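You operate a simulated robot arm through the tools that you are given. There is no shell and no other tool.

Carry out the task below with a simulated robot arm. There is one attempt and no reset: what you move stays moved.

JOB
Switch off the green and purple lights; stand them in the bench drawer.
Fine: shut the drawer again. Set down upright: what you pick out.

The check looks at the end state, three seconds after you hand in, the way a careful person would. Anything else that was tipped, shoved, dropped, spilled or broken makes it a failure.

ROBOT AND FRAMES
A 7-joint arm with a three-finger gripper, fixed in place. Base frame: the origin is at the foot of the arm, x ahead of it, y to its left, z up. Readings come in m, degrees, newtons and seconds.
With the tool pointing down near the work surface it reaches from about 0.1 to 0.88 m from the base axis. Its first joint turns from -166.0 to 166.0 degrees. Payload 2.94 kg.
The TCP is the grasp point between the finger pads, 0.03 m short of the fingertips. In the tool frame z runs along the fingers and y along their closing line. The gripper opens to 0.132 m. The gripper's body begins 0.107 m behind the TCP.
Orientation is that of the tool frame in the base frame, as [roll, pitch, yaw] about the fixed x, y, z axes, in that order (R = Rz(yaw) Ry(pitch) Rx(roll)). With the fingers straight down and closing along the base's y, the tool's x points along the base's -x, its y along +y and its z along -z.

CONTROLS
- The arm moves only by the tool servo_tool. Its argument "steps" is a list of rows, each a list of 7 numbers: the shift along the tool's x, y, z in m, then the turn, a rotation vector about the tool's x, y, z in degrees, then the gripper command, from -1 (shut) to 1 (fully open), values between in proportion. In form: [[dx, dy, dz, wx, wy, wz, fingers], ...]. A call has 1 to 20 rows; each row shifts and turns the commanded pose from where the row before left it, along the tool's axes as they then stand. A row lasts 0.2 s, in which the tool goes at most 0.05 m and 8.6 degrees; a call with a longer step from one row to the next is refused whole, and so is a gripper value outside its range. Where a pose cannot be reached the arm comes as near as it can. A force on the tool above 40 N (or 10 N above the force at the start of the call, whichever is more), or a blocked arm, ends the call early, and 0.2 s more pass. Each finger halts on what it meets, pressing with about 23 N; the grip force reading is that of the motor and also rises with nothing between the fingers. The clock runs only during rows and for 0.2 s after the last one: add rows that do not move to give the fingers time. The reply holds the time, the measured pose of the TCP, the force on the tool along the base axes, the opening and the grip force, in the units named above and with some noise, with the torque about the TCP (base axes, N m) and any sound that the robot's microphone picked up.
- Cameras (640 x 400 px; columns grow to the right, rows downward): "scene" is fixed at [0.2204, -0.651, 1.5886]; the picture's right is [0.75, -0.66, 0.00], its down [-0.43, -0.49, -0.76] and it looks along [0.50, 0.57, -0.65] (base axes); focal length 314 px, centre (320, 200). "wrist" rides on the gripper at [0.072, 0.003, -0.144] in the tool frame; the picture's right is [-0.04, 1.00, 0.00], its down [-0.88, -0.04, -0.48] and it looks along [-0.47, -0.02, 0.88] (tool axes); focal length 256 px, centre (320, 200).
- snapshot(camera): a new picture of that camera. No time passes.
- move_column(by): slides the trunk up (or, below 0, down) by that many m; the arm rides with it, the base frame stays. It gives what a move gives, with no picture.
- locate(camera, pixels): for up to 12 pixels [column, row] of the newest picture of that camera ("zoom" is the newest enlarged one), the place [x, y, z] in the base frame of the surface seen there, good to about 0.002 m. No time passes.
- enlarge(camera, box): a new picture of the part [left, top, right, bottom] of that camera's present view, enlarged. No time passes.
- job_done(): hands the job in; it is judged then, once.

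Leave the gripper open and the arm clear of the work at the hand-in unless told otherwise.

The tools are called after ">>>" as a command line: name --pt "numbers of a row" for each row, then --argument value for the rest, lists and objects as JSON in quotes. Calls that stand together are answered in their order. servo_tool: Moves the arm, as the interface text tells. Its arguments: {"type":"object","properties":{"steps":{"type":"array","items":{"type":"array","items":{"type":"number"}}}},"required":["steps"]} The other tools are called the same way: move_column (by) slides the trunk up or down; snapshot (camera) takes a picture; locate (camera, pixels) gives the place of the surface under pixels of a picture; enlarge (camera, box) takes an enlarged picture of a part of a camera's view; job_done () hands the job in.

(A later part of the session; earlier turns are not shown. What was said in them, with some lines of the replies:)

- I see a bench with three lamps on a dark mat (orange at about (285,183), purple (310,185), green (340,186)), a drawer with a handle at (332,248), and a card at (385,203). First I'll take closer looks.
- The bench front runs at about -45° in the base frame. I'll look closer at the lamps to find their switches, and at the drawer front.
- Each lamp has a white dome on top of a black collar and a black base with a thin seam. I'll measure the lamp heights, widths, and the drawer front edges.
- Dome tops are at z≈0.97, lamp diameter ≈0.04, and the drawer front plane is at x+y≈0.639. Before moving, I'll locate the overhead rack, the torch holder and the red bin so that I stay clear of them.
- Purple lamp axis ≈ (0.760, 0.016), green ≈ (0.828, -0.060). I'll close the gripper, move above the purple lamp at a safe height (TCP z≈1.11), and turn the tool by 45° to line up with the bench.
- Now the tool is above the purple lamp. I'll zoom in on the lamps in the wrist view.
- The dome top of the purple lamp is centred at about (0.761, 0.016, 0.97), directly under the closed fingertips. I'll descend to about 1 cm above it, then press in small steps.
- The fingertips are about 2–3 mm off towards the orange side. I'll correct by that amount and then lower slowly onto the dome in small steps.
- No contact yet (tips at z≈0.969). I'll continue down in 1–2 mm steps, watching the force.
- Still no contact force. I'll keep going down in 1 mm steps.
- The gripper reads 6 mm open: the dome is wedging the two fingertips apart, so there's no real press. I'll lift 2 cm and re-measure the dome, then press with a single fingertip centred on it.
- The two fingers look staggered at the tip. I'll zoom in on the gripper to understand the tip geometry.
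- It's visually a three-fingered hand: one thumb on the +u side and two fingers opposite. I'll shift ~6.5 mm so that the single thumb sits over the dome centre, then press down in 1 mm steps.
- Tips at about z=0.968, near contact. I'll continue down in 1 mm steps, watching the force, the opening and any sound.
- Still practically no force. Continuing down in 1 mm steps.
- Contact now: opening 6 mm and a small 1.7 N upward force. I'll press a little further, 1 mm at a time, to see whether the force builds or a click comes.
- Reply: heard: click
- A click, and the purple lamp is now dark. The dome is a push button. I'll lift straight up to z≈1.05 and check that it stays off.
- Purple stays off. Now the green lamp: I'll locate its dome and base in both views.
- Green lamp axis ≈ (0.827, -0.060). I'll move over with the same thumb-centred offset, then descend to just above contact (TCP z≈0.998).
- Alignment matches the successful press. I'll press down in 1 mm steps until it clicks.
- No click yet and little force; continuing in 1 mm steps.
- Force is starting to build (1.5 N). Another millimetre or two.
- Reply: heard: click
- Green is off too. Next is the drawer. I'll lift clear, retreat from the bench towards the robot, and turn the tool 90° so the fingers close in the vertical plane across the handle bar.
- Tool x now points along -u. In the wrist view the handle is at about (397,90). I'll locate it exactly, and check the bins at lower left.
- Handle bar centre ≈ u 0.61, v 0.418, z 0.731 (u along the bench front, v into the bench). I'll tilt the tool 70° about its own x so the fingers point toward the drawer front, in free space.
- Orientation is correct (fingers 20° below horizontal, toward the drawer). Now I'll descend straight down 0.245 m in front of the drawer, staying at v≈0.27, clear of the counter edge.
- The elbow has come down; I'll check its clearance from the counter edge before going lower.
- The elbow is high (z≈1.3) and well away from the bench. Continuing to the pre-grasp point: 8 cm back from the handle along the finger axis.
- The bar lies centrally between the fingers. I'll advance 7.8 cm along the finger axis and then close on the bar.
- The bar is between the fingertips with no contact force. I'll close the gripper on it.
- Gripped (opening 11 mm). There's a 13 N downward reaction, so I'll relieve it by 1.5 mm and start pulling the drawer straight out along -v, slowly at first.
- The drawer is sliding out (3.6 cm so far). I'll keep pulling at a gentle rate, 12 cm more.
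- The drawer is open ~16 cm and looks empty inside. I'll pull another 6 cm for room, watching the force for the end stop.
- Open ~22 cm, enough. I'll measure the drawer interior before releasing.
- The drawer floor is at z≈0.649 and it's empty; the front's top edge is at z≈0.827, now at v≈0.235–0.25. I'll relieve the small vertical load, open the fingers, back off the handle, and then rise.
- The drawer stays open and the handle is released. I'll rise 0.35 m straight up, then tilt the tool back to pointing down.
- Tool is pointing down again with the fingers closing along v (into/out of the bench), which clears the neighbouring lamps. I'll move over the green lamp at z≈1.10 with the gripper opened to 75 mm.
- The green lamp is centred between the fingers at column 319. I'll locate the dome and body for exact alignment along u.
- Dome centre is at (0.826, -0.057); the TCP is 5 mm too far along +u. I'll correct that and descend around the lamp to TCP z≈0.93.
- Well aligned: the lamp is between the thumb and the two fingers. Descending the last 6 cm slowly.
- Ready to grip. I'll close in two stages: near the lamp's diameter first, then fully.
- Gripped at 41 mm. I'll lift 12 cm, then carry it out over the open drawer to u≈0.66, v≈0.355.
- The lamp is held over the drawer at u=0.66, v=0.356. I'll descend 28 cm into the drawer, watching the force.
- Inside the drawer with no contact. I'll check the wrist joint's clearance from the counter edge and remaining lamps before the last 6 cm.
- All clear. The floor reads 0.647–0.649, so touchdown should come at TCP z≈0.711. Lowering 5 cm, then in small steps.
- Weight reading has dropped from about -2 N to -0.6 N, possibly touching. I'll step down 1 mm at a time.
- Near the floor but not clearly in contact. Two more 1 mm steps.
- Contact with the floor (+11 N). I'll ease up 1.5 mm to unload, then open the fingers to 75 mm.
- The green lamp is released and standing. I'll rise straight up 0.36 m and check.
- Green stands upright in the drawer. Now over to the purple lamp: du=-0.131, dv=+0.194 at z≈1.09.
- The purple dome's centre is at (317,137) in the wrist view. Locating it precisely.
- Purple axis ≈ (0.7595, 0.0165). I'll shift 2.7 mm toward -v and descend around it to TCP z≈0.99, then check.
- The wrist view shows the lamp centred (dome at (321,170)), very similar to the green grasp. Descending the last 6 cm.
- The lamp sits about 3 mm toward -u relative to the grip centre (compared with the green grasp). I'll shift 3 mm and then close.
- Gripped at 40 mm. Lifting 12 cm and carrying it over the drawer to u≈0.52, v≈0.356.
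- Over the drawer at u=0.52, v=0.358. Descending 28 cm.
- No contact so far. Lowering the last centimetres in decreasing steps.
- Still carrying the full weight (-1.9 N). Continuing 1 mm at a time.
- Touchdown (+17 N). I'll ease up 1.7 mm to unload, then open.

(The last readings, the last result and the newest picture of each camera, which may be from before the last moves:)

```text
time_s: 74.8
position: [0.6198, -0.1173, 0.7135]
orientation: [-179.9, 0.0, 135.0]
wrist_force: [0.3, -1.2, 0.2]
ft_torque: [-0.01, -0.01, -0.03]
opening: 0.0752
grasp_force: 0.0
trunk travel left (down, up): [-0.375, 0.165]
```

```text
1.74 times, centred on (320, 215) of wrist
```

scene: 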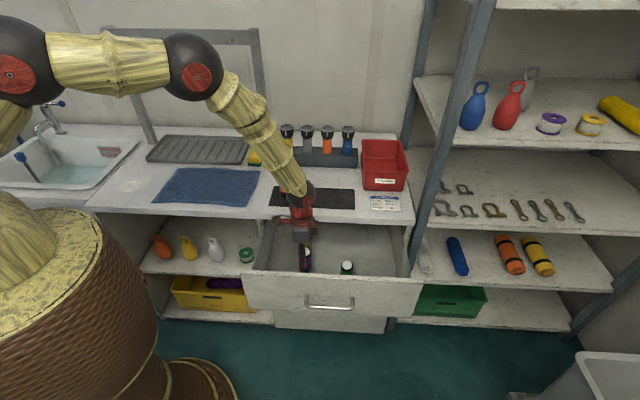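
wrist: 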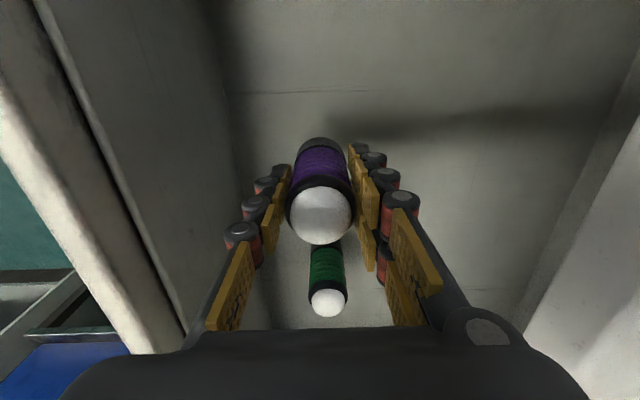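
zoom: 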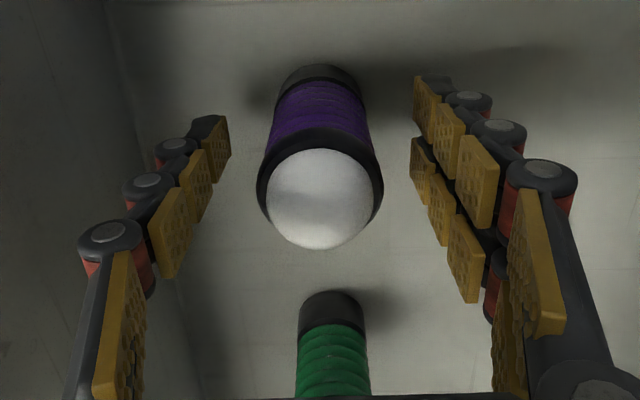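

The purple lamp is released and standing beside the green one. Rising straight up 0.39 m.

>>> servo_tool --pt "0 0 -0.02 0 0 0 0.136" --pt "0 0 -0.04 0 0 0 0.136" --pt "0 0 -0.045 0 0 0 0.136" --pt "0 0 -0.045 0 0 0 0.136" --pt "0 0 -0.045 0 0 0 0.136" --pt "0 0 -0.045 0 0 0 0.136" --pt "0 0 -0.045 0 0 0 0.136" --pt "0 0 -0.045 0 0 0 0.136" --pt "0 0 -0.045 0 0 0 0.136" --pt "0 0 -0.015 0 0 0 0.136" --pt "0 0 0 0 0 0 0.136"

>>> snapshot --camera "scene"

>>> enlarge --camera "scene" --box '[240, 150, 430, 320]'

```text
time_s: 77.2
position: [0.6203, -0.1154, 1.103]
orientation: [180.0, -0.1, 135.1]
wrist_force: [0.1, -0.1, 0.2]
ft_torque: [0.02, 0.0, -0.02]
opening: 0.0753
grasp_force: 0.1
trunk travel left (down, up): [-0.375, 0.165]
```

```text
taken
```

scene: 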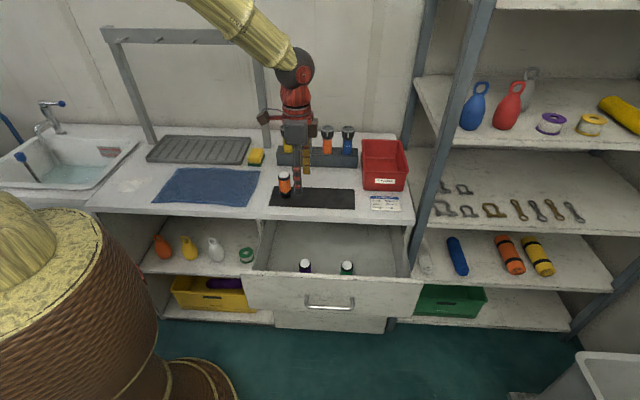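

```text
2.35 times, centred on (335, 235) of scene
```

zoom: 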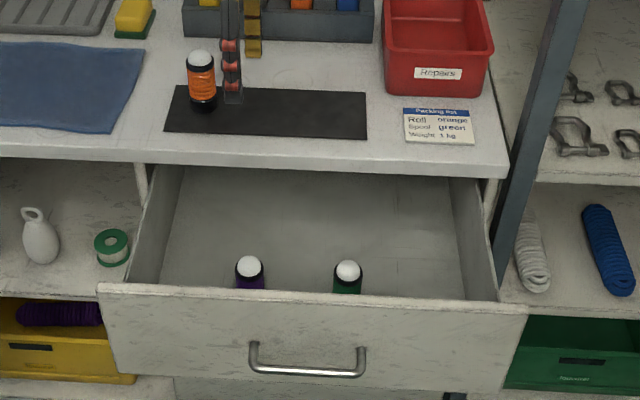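

Both lamps stand upright and dark in the drawer. Now to shut it, I'll retrace the earlier path: move out in front of the drawer, tilt 70°, and come down to the handle.

>>> servo_tool --pt "-0.0151 -0.0383 0 0 0 0 -0.394" --pt "-0.0151 -0.0383 0 0 0 0 -0.394" --pt "-0.0151 -0.0383 0 0 0 0 -0.394" --pt "-0.0151 -0.0383 0 0 0 0 -0.394" --pt "-0.0151 -0.0383 0 0 0 0 -0.394" --pt "-0.0151 -0.0383 0 0 0 0 -0.394" --pt "0 0 0 0 0 0 -0.394" --pt "0 0 0 -7.78 0 0 -0.394" --pt "0 0 0 -7.78 0 0 -0.394" --pt "0 0 0 -7.78 0 0 -0.394" --pt "0 0 0 -7.78 0 0 -0.394" --pt "0 0 0 -7.78 0 0 -0.394" --pt "0 0 0 -7.78 0 0 -0.394" --pt "0 0 0 -7.78 0 0 -0.394" --pt "0 0 0 -7.78 0 0 -0.394" --pt "0 0 0 -7.78 0 0 -0.394" --pt "0 0 0 0 0 0 -0.394"

>>> snapshot --camera "wrist"

>>> snapshot --camera "scene"

```text
time_s: 80.8
position: [0.5208, -0.3431, 1.1033]
orientation: [109.9, 0.0, 135.0]
wrist_force: [0.0, -0.7, 0.5]
ft_torque: [-0.05, 0.01, 0.03]
opening: 0.04
grasp_force: 0.1
trunk travel left (down, up): [-0.375, 0.165]
```

```text
taken
```

wrist: 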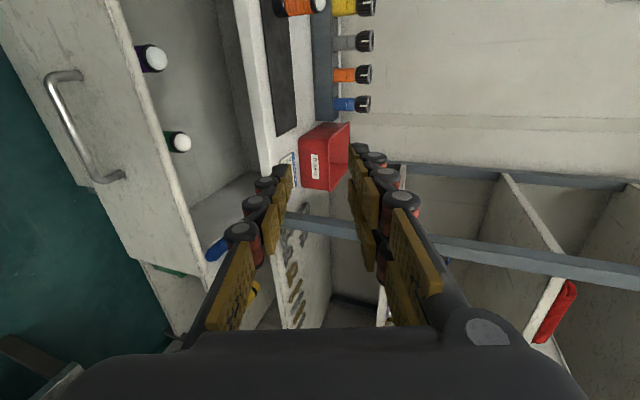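

```text
taken
```

scene: 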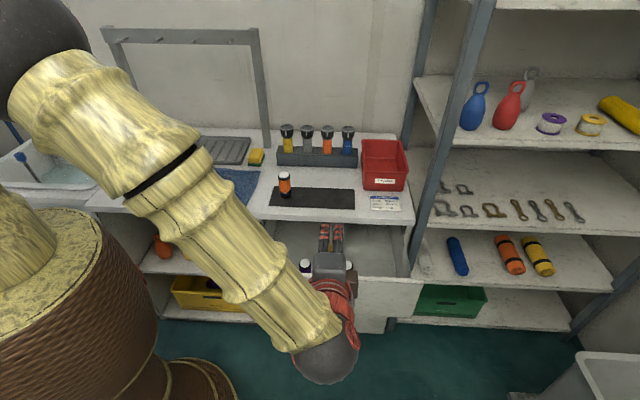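

On track. Descending 0.35 m to the pre-grasp position in front of the handle.

>>> servo_tool --pt "0 -0.0411 0.015 0 0 0 -0.394" --pt "0 -0.0411 0.015 0 0 0 -0.394" --pt "0 -0.0411 0.015 0 0 0 -0.394" --pt "0 -0.0411 0.015 0 0 0 -0.394" --pt "0 -0.0411 0.015 0 0 0 -0.394" --pt "0 -0.0411 0.015 0 0 0 -0.394" --pt "0 -0.0411 0.015 0 0 0 -0.394" --pt "0 -0.0411 0.015 0 0 0 -0.394" --pt "0 0 0 0 0 0 -0.394"

>>> snapshot --camera "wrist"

>>> locate --camera "wrist" --pixels '[[320, 110], [320, 140], [320, 90]]'

```text
time_s: 82.8
position: [0.5202, -0.3438, 0.7535]
orientation: [110.0, 0.0, 135.1]
wrist_force: [-0.4, -0.1, 0.9]
ft_torque: [0.02, 0.0, -0.04]
opening: 0.0402
grasp_force: 0.0
trunk travel left (down, up): [-0.375, 0.165]
```

```text
taken
```

wrist: 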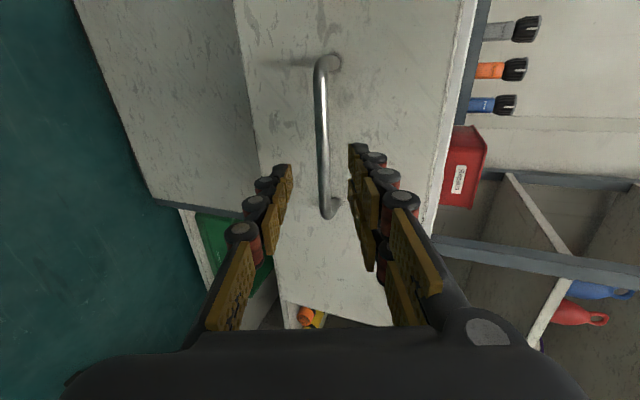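

```text
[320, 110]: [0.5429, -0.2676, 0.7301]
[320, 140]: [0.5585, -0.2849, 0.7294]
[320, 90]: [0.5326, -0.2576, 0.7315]
```

The bar is centred between the fingers (v≈0.199, z≈0.730). Advancing 6.3 cm with a 1.5 mm lift, then closing on the bar.

>>> servo_tool --pt "0 0.0015 0.02 0 0 0 -0.394" --pt "0 0 0.02 0 0 0 -0.394" --pt "0 0 0.013 0 0 0 -0.394" --pt "0 0 0.01 0 0 0 -0.394" --pt "0 0 0 0 0 0 -0.394"

>>> servo_tool --pt "0 0 0 0 0 0 -0.6" --pt "0 0 0 0 0 0 -0.7" --pt "0 0 0 0 0 0 -1" --pt "0 0 0 0 0 0 -1" --pt "0 0 0 0 0 0 -1"

>>> snapshot --camera "wrist"

>>> enlarge --camera "scene" --box '[240, 150, 430, 320]'

```text
time_s: 84.0
position: [0.5645, -0.3007, 0.7338]
orientation: [110.0, -0.1, 134.9]
wrist_force: [0.8, 0.1, -0.4]
ft_torque: [0.0, 0.0, 0.01]
opening: 0.0398
grasp_force: 0.1
trunk travel left (down, up): [-0.375, 0.165]
```

```text
time_s: 85.2
position: [0.5636, -0.3007, 0.7343]
orientation: [109.9, -0.1, 135.1]
wrist_force: [-0.1, 2.0, 9.0]
ft_torque: [0.22, 0.08, 0.3]
opening: 0.0108
grasp_force: 38.1
trunk travel left (down, up): [-0.375, 0.165]
```

```text
taken
```

wrist: 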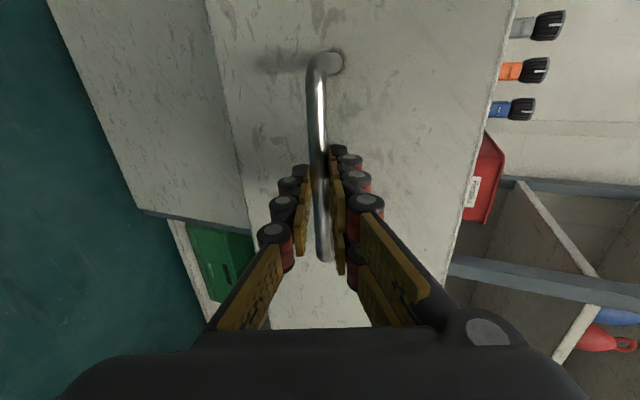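

```text
2.35 times, centred on (335, 235) of scene
```

zoom: 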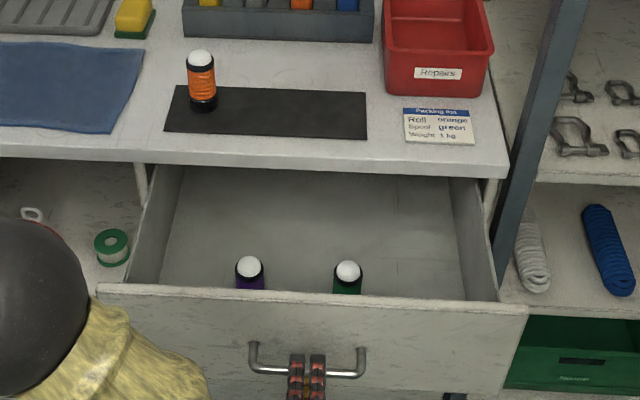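

Gripped. I'll push the drawer in gently along +v with a slow ramp (max 4 cm/s), about 10 cm first, then check the lamps.

>>> servo_tool --pt "0 0.0008 0 0 0 0 -1" --pt "0 0.0007 0.0019 0 0 0 -1" --pt "0 0.0014 0.0038 0 0 0 -1" --pt "0 0.0021 0.0056 0 0 0 -1" --pt "0 0.0027 0.0075 0 0 0 -1" --pt "0 0.0027 0.0075 0 0 0 -1" --pt "0 0.0027 0.0075 0 0 0 -1" --pt "0 0.0027 0.0075 0 0 0 -1" --pt "0 0.0027 0.0075 0 0 0 -1" --pt "0 0.0027 0.0075 0 0 0 -1" --pt "0 0.0027 0.0075 0 0 0 -1" --pt "0 0.0027 0.0075 0 0 0 -1" --pt "0 0.0027 0.0075 0 0 0 -1" --pt "0 0.0027 0.0075 0 0 0 -1" --pt "0 0.0021 0.0056 0 0 0 -1" --pt "0 0.0014 0.0038 0 0 0 -1" --pt "0 0.0007 0.0019 0 0 0 -1" --pt "0 0 0 0 0 0 -1"

>>> enlarge --camera "scene" --box '[240, 150, 430, 320]'

```text
time_s: 89.0
position: [0.6373, -0.2279, 0.7331]
orientation: [110.0, 0.0, 135.0]
wrist_force: [10.2, -12.5, -1.7]
ft_torque: [-0.13, -0.09, -0.52]
opening: 0.0112
grasp_force: 38.2
trunk travel left (down, up): [-0.375, 0.165]
```

```text
2.35 times, centred on (335, 235) of scene
```

zoom: 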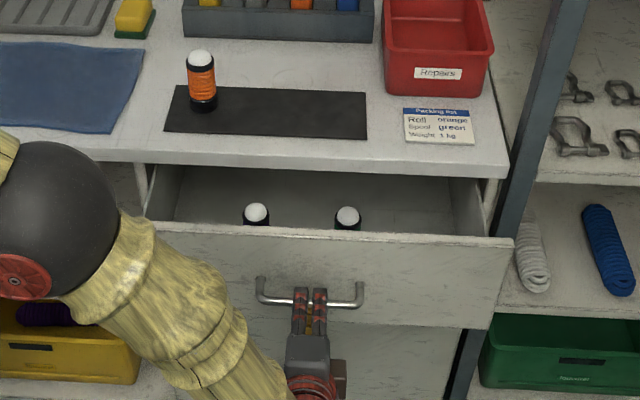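

Lamps still upright. There's a ~16 N side load along +u (drawer axis differs slightly from mine), so I'll relieve 1.5 mm sideways and continue pushing gently, 9.4 cm more.

>>> servo_tool --pt "-0.0008 0 0 0 0 0 -1" --pt "-0.0007 0 0 0 0 0 -1" --pt "0 0.001 0.0028 0 0 0 -1" --pt "-0.0001 0.0017 0.0047 0 0 0 -1" --pt "-0.0001 0.0024 0.0066 0 0 0 -1" --pt "-0.0001 0.0027 0.0075 0 0 0 -1" --pt "-0.0001 0.0027 0.0075 0 0 0 -1" --pt "-0.0001 0.0027 0.0075 0 0 0 -1" --pt "-0.0001 0.0027 0.0075 0 0 0 -1" --pt "-0.0001 0.0027 0.0075 0 0 0 -1" --pt "-0.0001 0.0027 0.0075 0 0 0 -1" --pt "-0.0001 0.0027 0.0075 0 0 0 -1" --pt "-0.0001 0.0027 0.0075 0 0 0 -1" --pt "-0.0001 0.0024 0.0066 0 0 0 -1" --pt "-0.0001 0.0017 0.0047 0 0 0 -1" --pt "0 0.001 0.0028 0 0 0 -1" --pt "0 0 0 0 0 0 -1"

>>> enlarge --camera "scene" --box '[240, 150, 430, 320]'

```text
time_s: 92.6
position: [0.7034, -0.1604, 0.7353]
orientation: [110.1, 0.0, 135.1]
wrist_force: [-10.0, 10.0, 7.7]
ft_torque: [0.17, 0.03, 0.5]
opening: 0.0109
grasp_force: 38.6
trunk travel left (down, up): [-0.375, 0.165]
```

```text
2.35 times, centred on (335, 235) of scene
```

zoom: 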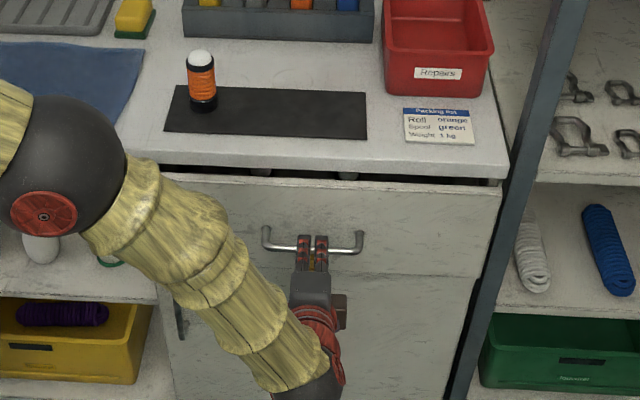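

Only about 18 mm to go. I'll relax the side load by 1 mm and push in small steps until it seats.

>>> servo_tool --pt "0.001 0 0 0 0 0 -1" --pt "0 0.0007 0.0019 0 0 0 -1" --pt "0 0.0014 0.0038 0 0 0 -1" --pt "0 0.0014 0.0038 0 0 0 -1" --pt "0 0.001 0.0028 0 0 0 -1" --pt "0 0.0007 0.0019 0 0 0 -1" --pt "0 0 0 0 0 0 -1"

>>> enlarge --camera "scene" --box '[240, 150, 430, 320]'

```text
time_s: 94.2
position: [0.7147, -0.1506, 0.7352]
orientation: [110.1, 0.0, 135.0]
wrist_force: [-7.3, 9.4, 4.0]
ft_torque: [0.08, 0.05, 0.24]
opening: 0.011
grasp_force: 38.5
trunk travel left (down, up): [-0.375, 0.165]
```

```text
2.35 times, centred on (335, 235) of scene
```

zoom: 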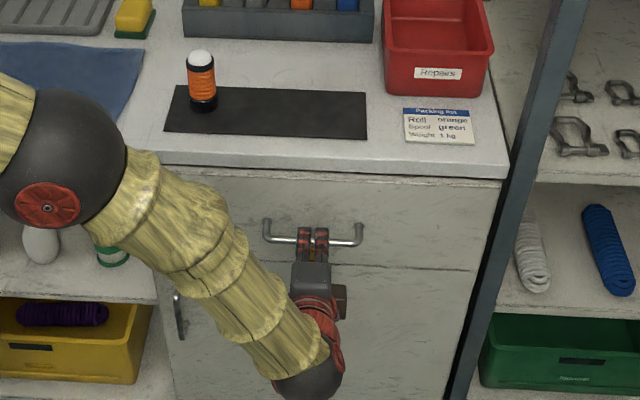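

Nearly shut (TCP v=0.399 vs. 0.4025 when closed). I'll measure the front plane and push another 2 mm at a time.

>>> servo_tool --pt "0 0.0007 0.0019 0 0 0 -1" --pt "0 0.0003 0.0009 0 0 0 -1" --pt "0 0 0 0 0 0 -1"

>>> snapshot --camera "scene"

>>> locate --camera "scene" --pixels '[[404, 230], [391, 250], [330, 235], [350, 232], [380, 240], [370, 225], [330, 225], [391, 262]]'

```text
time_s: 95.0
position: [0.7164, -0.1487, 0.7332]
orientation: [110.0, 0.1, 135.0]
wrist_force: [-9.0, 11.5, 4.5]
ft_torque: [0.01, -0.02, -0.13]
opening: 0.011
grasp_force: 38.4
trunk travel left (down, up): [-0.375, 0.165]
```

```text
taken
```

scene: 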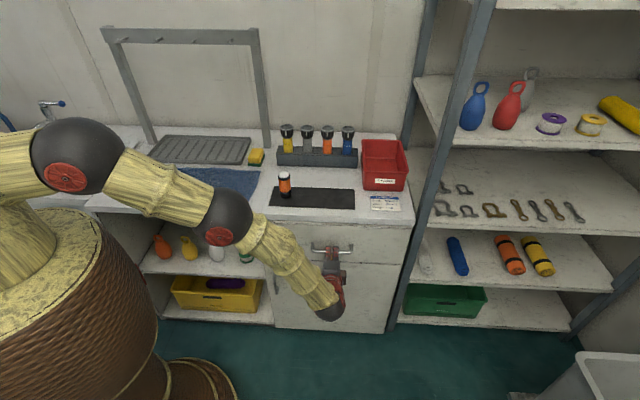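

```text
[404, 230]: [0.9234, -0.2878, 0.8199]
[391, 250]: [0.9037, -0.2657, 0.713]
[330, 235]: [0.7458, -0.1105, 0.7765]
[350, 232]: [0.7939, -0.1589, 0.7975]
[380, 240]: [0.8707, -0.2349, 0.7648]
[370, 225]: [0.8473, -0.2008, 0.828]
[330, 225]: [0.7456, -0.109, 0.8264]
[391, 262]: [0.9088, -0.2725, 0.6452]
```

The front plane is still ~2 mm proud of its original closed position. Pushing 1 mm at a time until it seats.

>>> servo_tool --pt "0.0005 0.0003 0.0009 0 0 0 -1" --pt "0 0.0003 0.0009 0 0 0 -1" --pt "0 0.0003 0.0009 0 0 0 -1" --pt "0 0 0 0 0 0 -1"

>>> snapshot --camera "scene"

>>> locate --camera "scene" --pixels '[[404, 230], [391, 250], [330, 235], [350, 232], [380, 240], [370, 232], [300, 230], [391, 262]]'

```text
time_s: 96.0
position: [0.718, -0.148, 0.7336]
orientation: [110.0, 0.0, 135.0]
wrist_force: [-14.2, 7.8, 3.6]
ft_torque: [0.09, 0.01, 0.31]
opening: 0.0111
grasp_force: 37.8
trunk travel left (down, up): [-0.375, 0.165]
```

```text
taken
```

scene: 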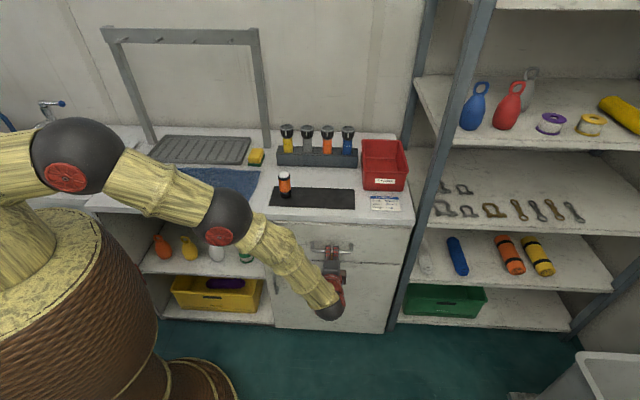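

```text
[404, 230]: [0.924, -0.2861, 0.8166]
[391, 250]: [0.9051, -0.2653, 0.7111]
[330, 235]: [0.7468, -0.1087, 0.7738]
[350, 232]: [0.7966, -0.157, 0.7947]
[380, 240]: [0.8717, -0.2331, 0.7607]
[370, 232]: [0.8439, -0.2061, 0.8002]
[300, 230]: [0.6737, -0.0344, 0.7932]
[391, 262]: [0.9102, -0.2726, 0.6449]
```

The front plane is back at its original position (x+y≈0.639) and there's resistance now: it's shut. I'll release the handle and back away along the finger axis.

>>> servo_tool --pt "0.001 0.0002 0.0006 0 0 0 -1" --pt "0 0 0 0 0 0 -0.394" --pt "0 0 0 0 0 0 -0.394" --pt "0 0 0 0 0 0 -0.394" --pt "0 0 0 0 0 0 -0.394" --pt "0 0 -0.01 0 0 0 -0.394" --pt "0 0 -0.02 0 0 0 -0.394" --pt "0 0 -0.03 0 0 0 -0.394" --pt "0 0 -0.04 0 0 0 -0.394" --pt "0 0 -0.04 0 0 0 -0.394" --pt "0 0 0 0 0 0 -0.394"

>>> snapshot --camera "scene"

>>> snapshot --camera "wrist"

>>> locate --camera "scene" --pixels '[[404, 230], [391, 250], [350, 232], [380, 240], [370, 232], [300, 230], [391, 262]]'

```text
time_s: 98.4
position: [0.6244, -0.2394, 0.7827]
orientation: [110.0, 0.0, 135.0]
wrist_force: [-0.6, 0.4, -0.9]
ft_torque: [-0.01, 0.01, -0.01]
opening: 0.0399
grasp_force: 0.0
trunk travel left (down, up): [-0.375, 0.165]
```

```text
taken
```

scene: 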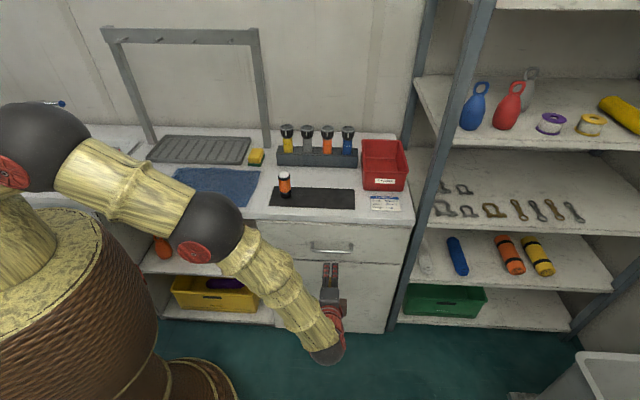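

```text
taken
```

wrist: 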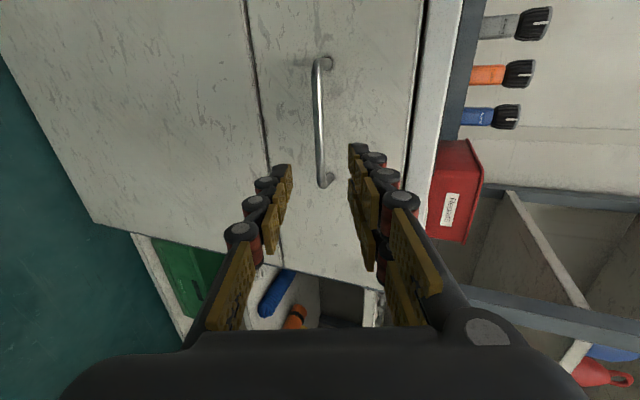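

```text
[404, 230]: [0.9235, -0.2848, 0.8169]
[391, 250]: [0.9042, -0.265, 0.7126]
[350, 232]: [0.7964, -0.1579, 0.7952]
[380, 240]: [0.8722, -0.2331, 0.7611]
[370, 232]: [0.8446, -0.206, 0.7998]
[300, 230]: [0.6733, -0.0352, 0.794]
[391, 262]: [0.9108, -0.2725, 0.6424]
```

The drawer stays shut (front plane unchanged). Now I'll rise clear of the bench and open the gripper fully.

>>> servo_tool --pt "0 0 -0.03 0 0 0 -0.394" --pt "0 0.0411 -0.015 0 0 0 -0.394" --pt "0 0.0411 -0.015 0 0 0 -0.394" --pt "0 0.0411 -0.015 0 0 0 -0.394" --pt "0 0.0411 -0.015 0 0 0 0" --pt "0 0.0411 -0.015 0 0 0 0.5" --pt "0 0.0411 -0.015 0 0 0 1" --pt "0 0.0411 -0.015 0 0 0 1" --pt "0 0.0411 -0.015 0 0 0 1" --pt "0 0 0 7.78 0 0 1" --pt "0 0 0 7.78 0 0 1" --pt "0 0 0 7.78 0 0 1" --pt "0 0 0 7.78 0 0 1" --pt "0 0 0 7.78 0 0 1" --pt "0 0 0 7.78 0 0 1" --pt "0 0 0 7.78 0 0 1" --pt "0 0 0 7.78 0 0 1" --pt "0 0 0 7.78 0 0 1" --pt "0 0 0 0 0 0 1"

>>> snapshot --camera "scene"

>>> enlarge --camera "scene" --box '[240, 110, 430, 320]'

```text
time_s: 102.4
position: [0.6058, -0.2604, 1.1427]
orientation: [-180.0, 0.0, 135.0]
wrist_force: [-0.3, -0.1, 0.2]
ft_torque: [0.01, -0.01, -0.02]
opening: 0.1318
grasp_force: 0.0
trunk travel left (down, up): [-0.375, 0.165]
```

```text
taken
```

scene: 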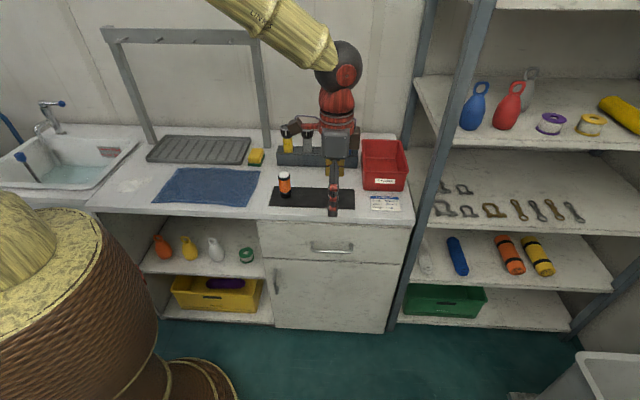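

```text
1.90 times, centred on (335, 215) of scene
```

zoom: 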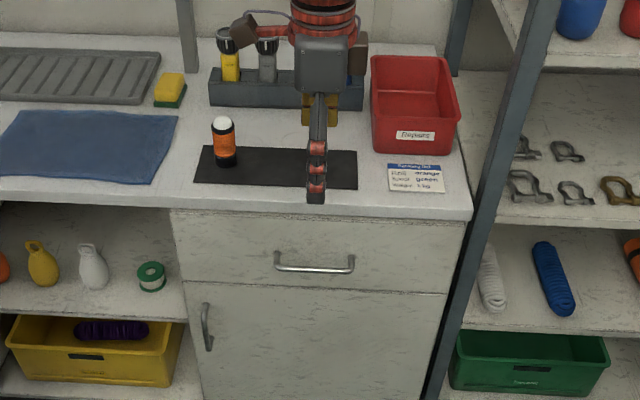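

The drawer is shut and both dark lamps stand upright inside it, as far as I could see through the last gap. The orange lamp, mat, card, torches and bins are undisturbed. The arm is clear with the gripper fully open. Handing in.

>>> job_done

```text
The job is handed in.
```

The green and purple lights are off, standing upright in the bench drawer, and the drawer is shut again.

- **Switching off:** each light is turned off by pressing its dome. I heard a click and saw each one go dark.
- **Placing:** both lamps were released on the drawer floor about 14 cm apart. I checked they were upright after placing them and again with the drawer half shut. I couldn't see them once the drawer was fully shut; through the last gap, about 2 cm, both domes appeared to be in the right places.
- **Drawer:** its front is back where it was before I opened it.
- **Everything else:** in the last picture the orange lamp, mat, packing card, torches and bins look undisturbed. The gripper is fully open and the arm is clear of the bench.
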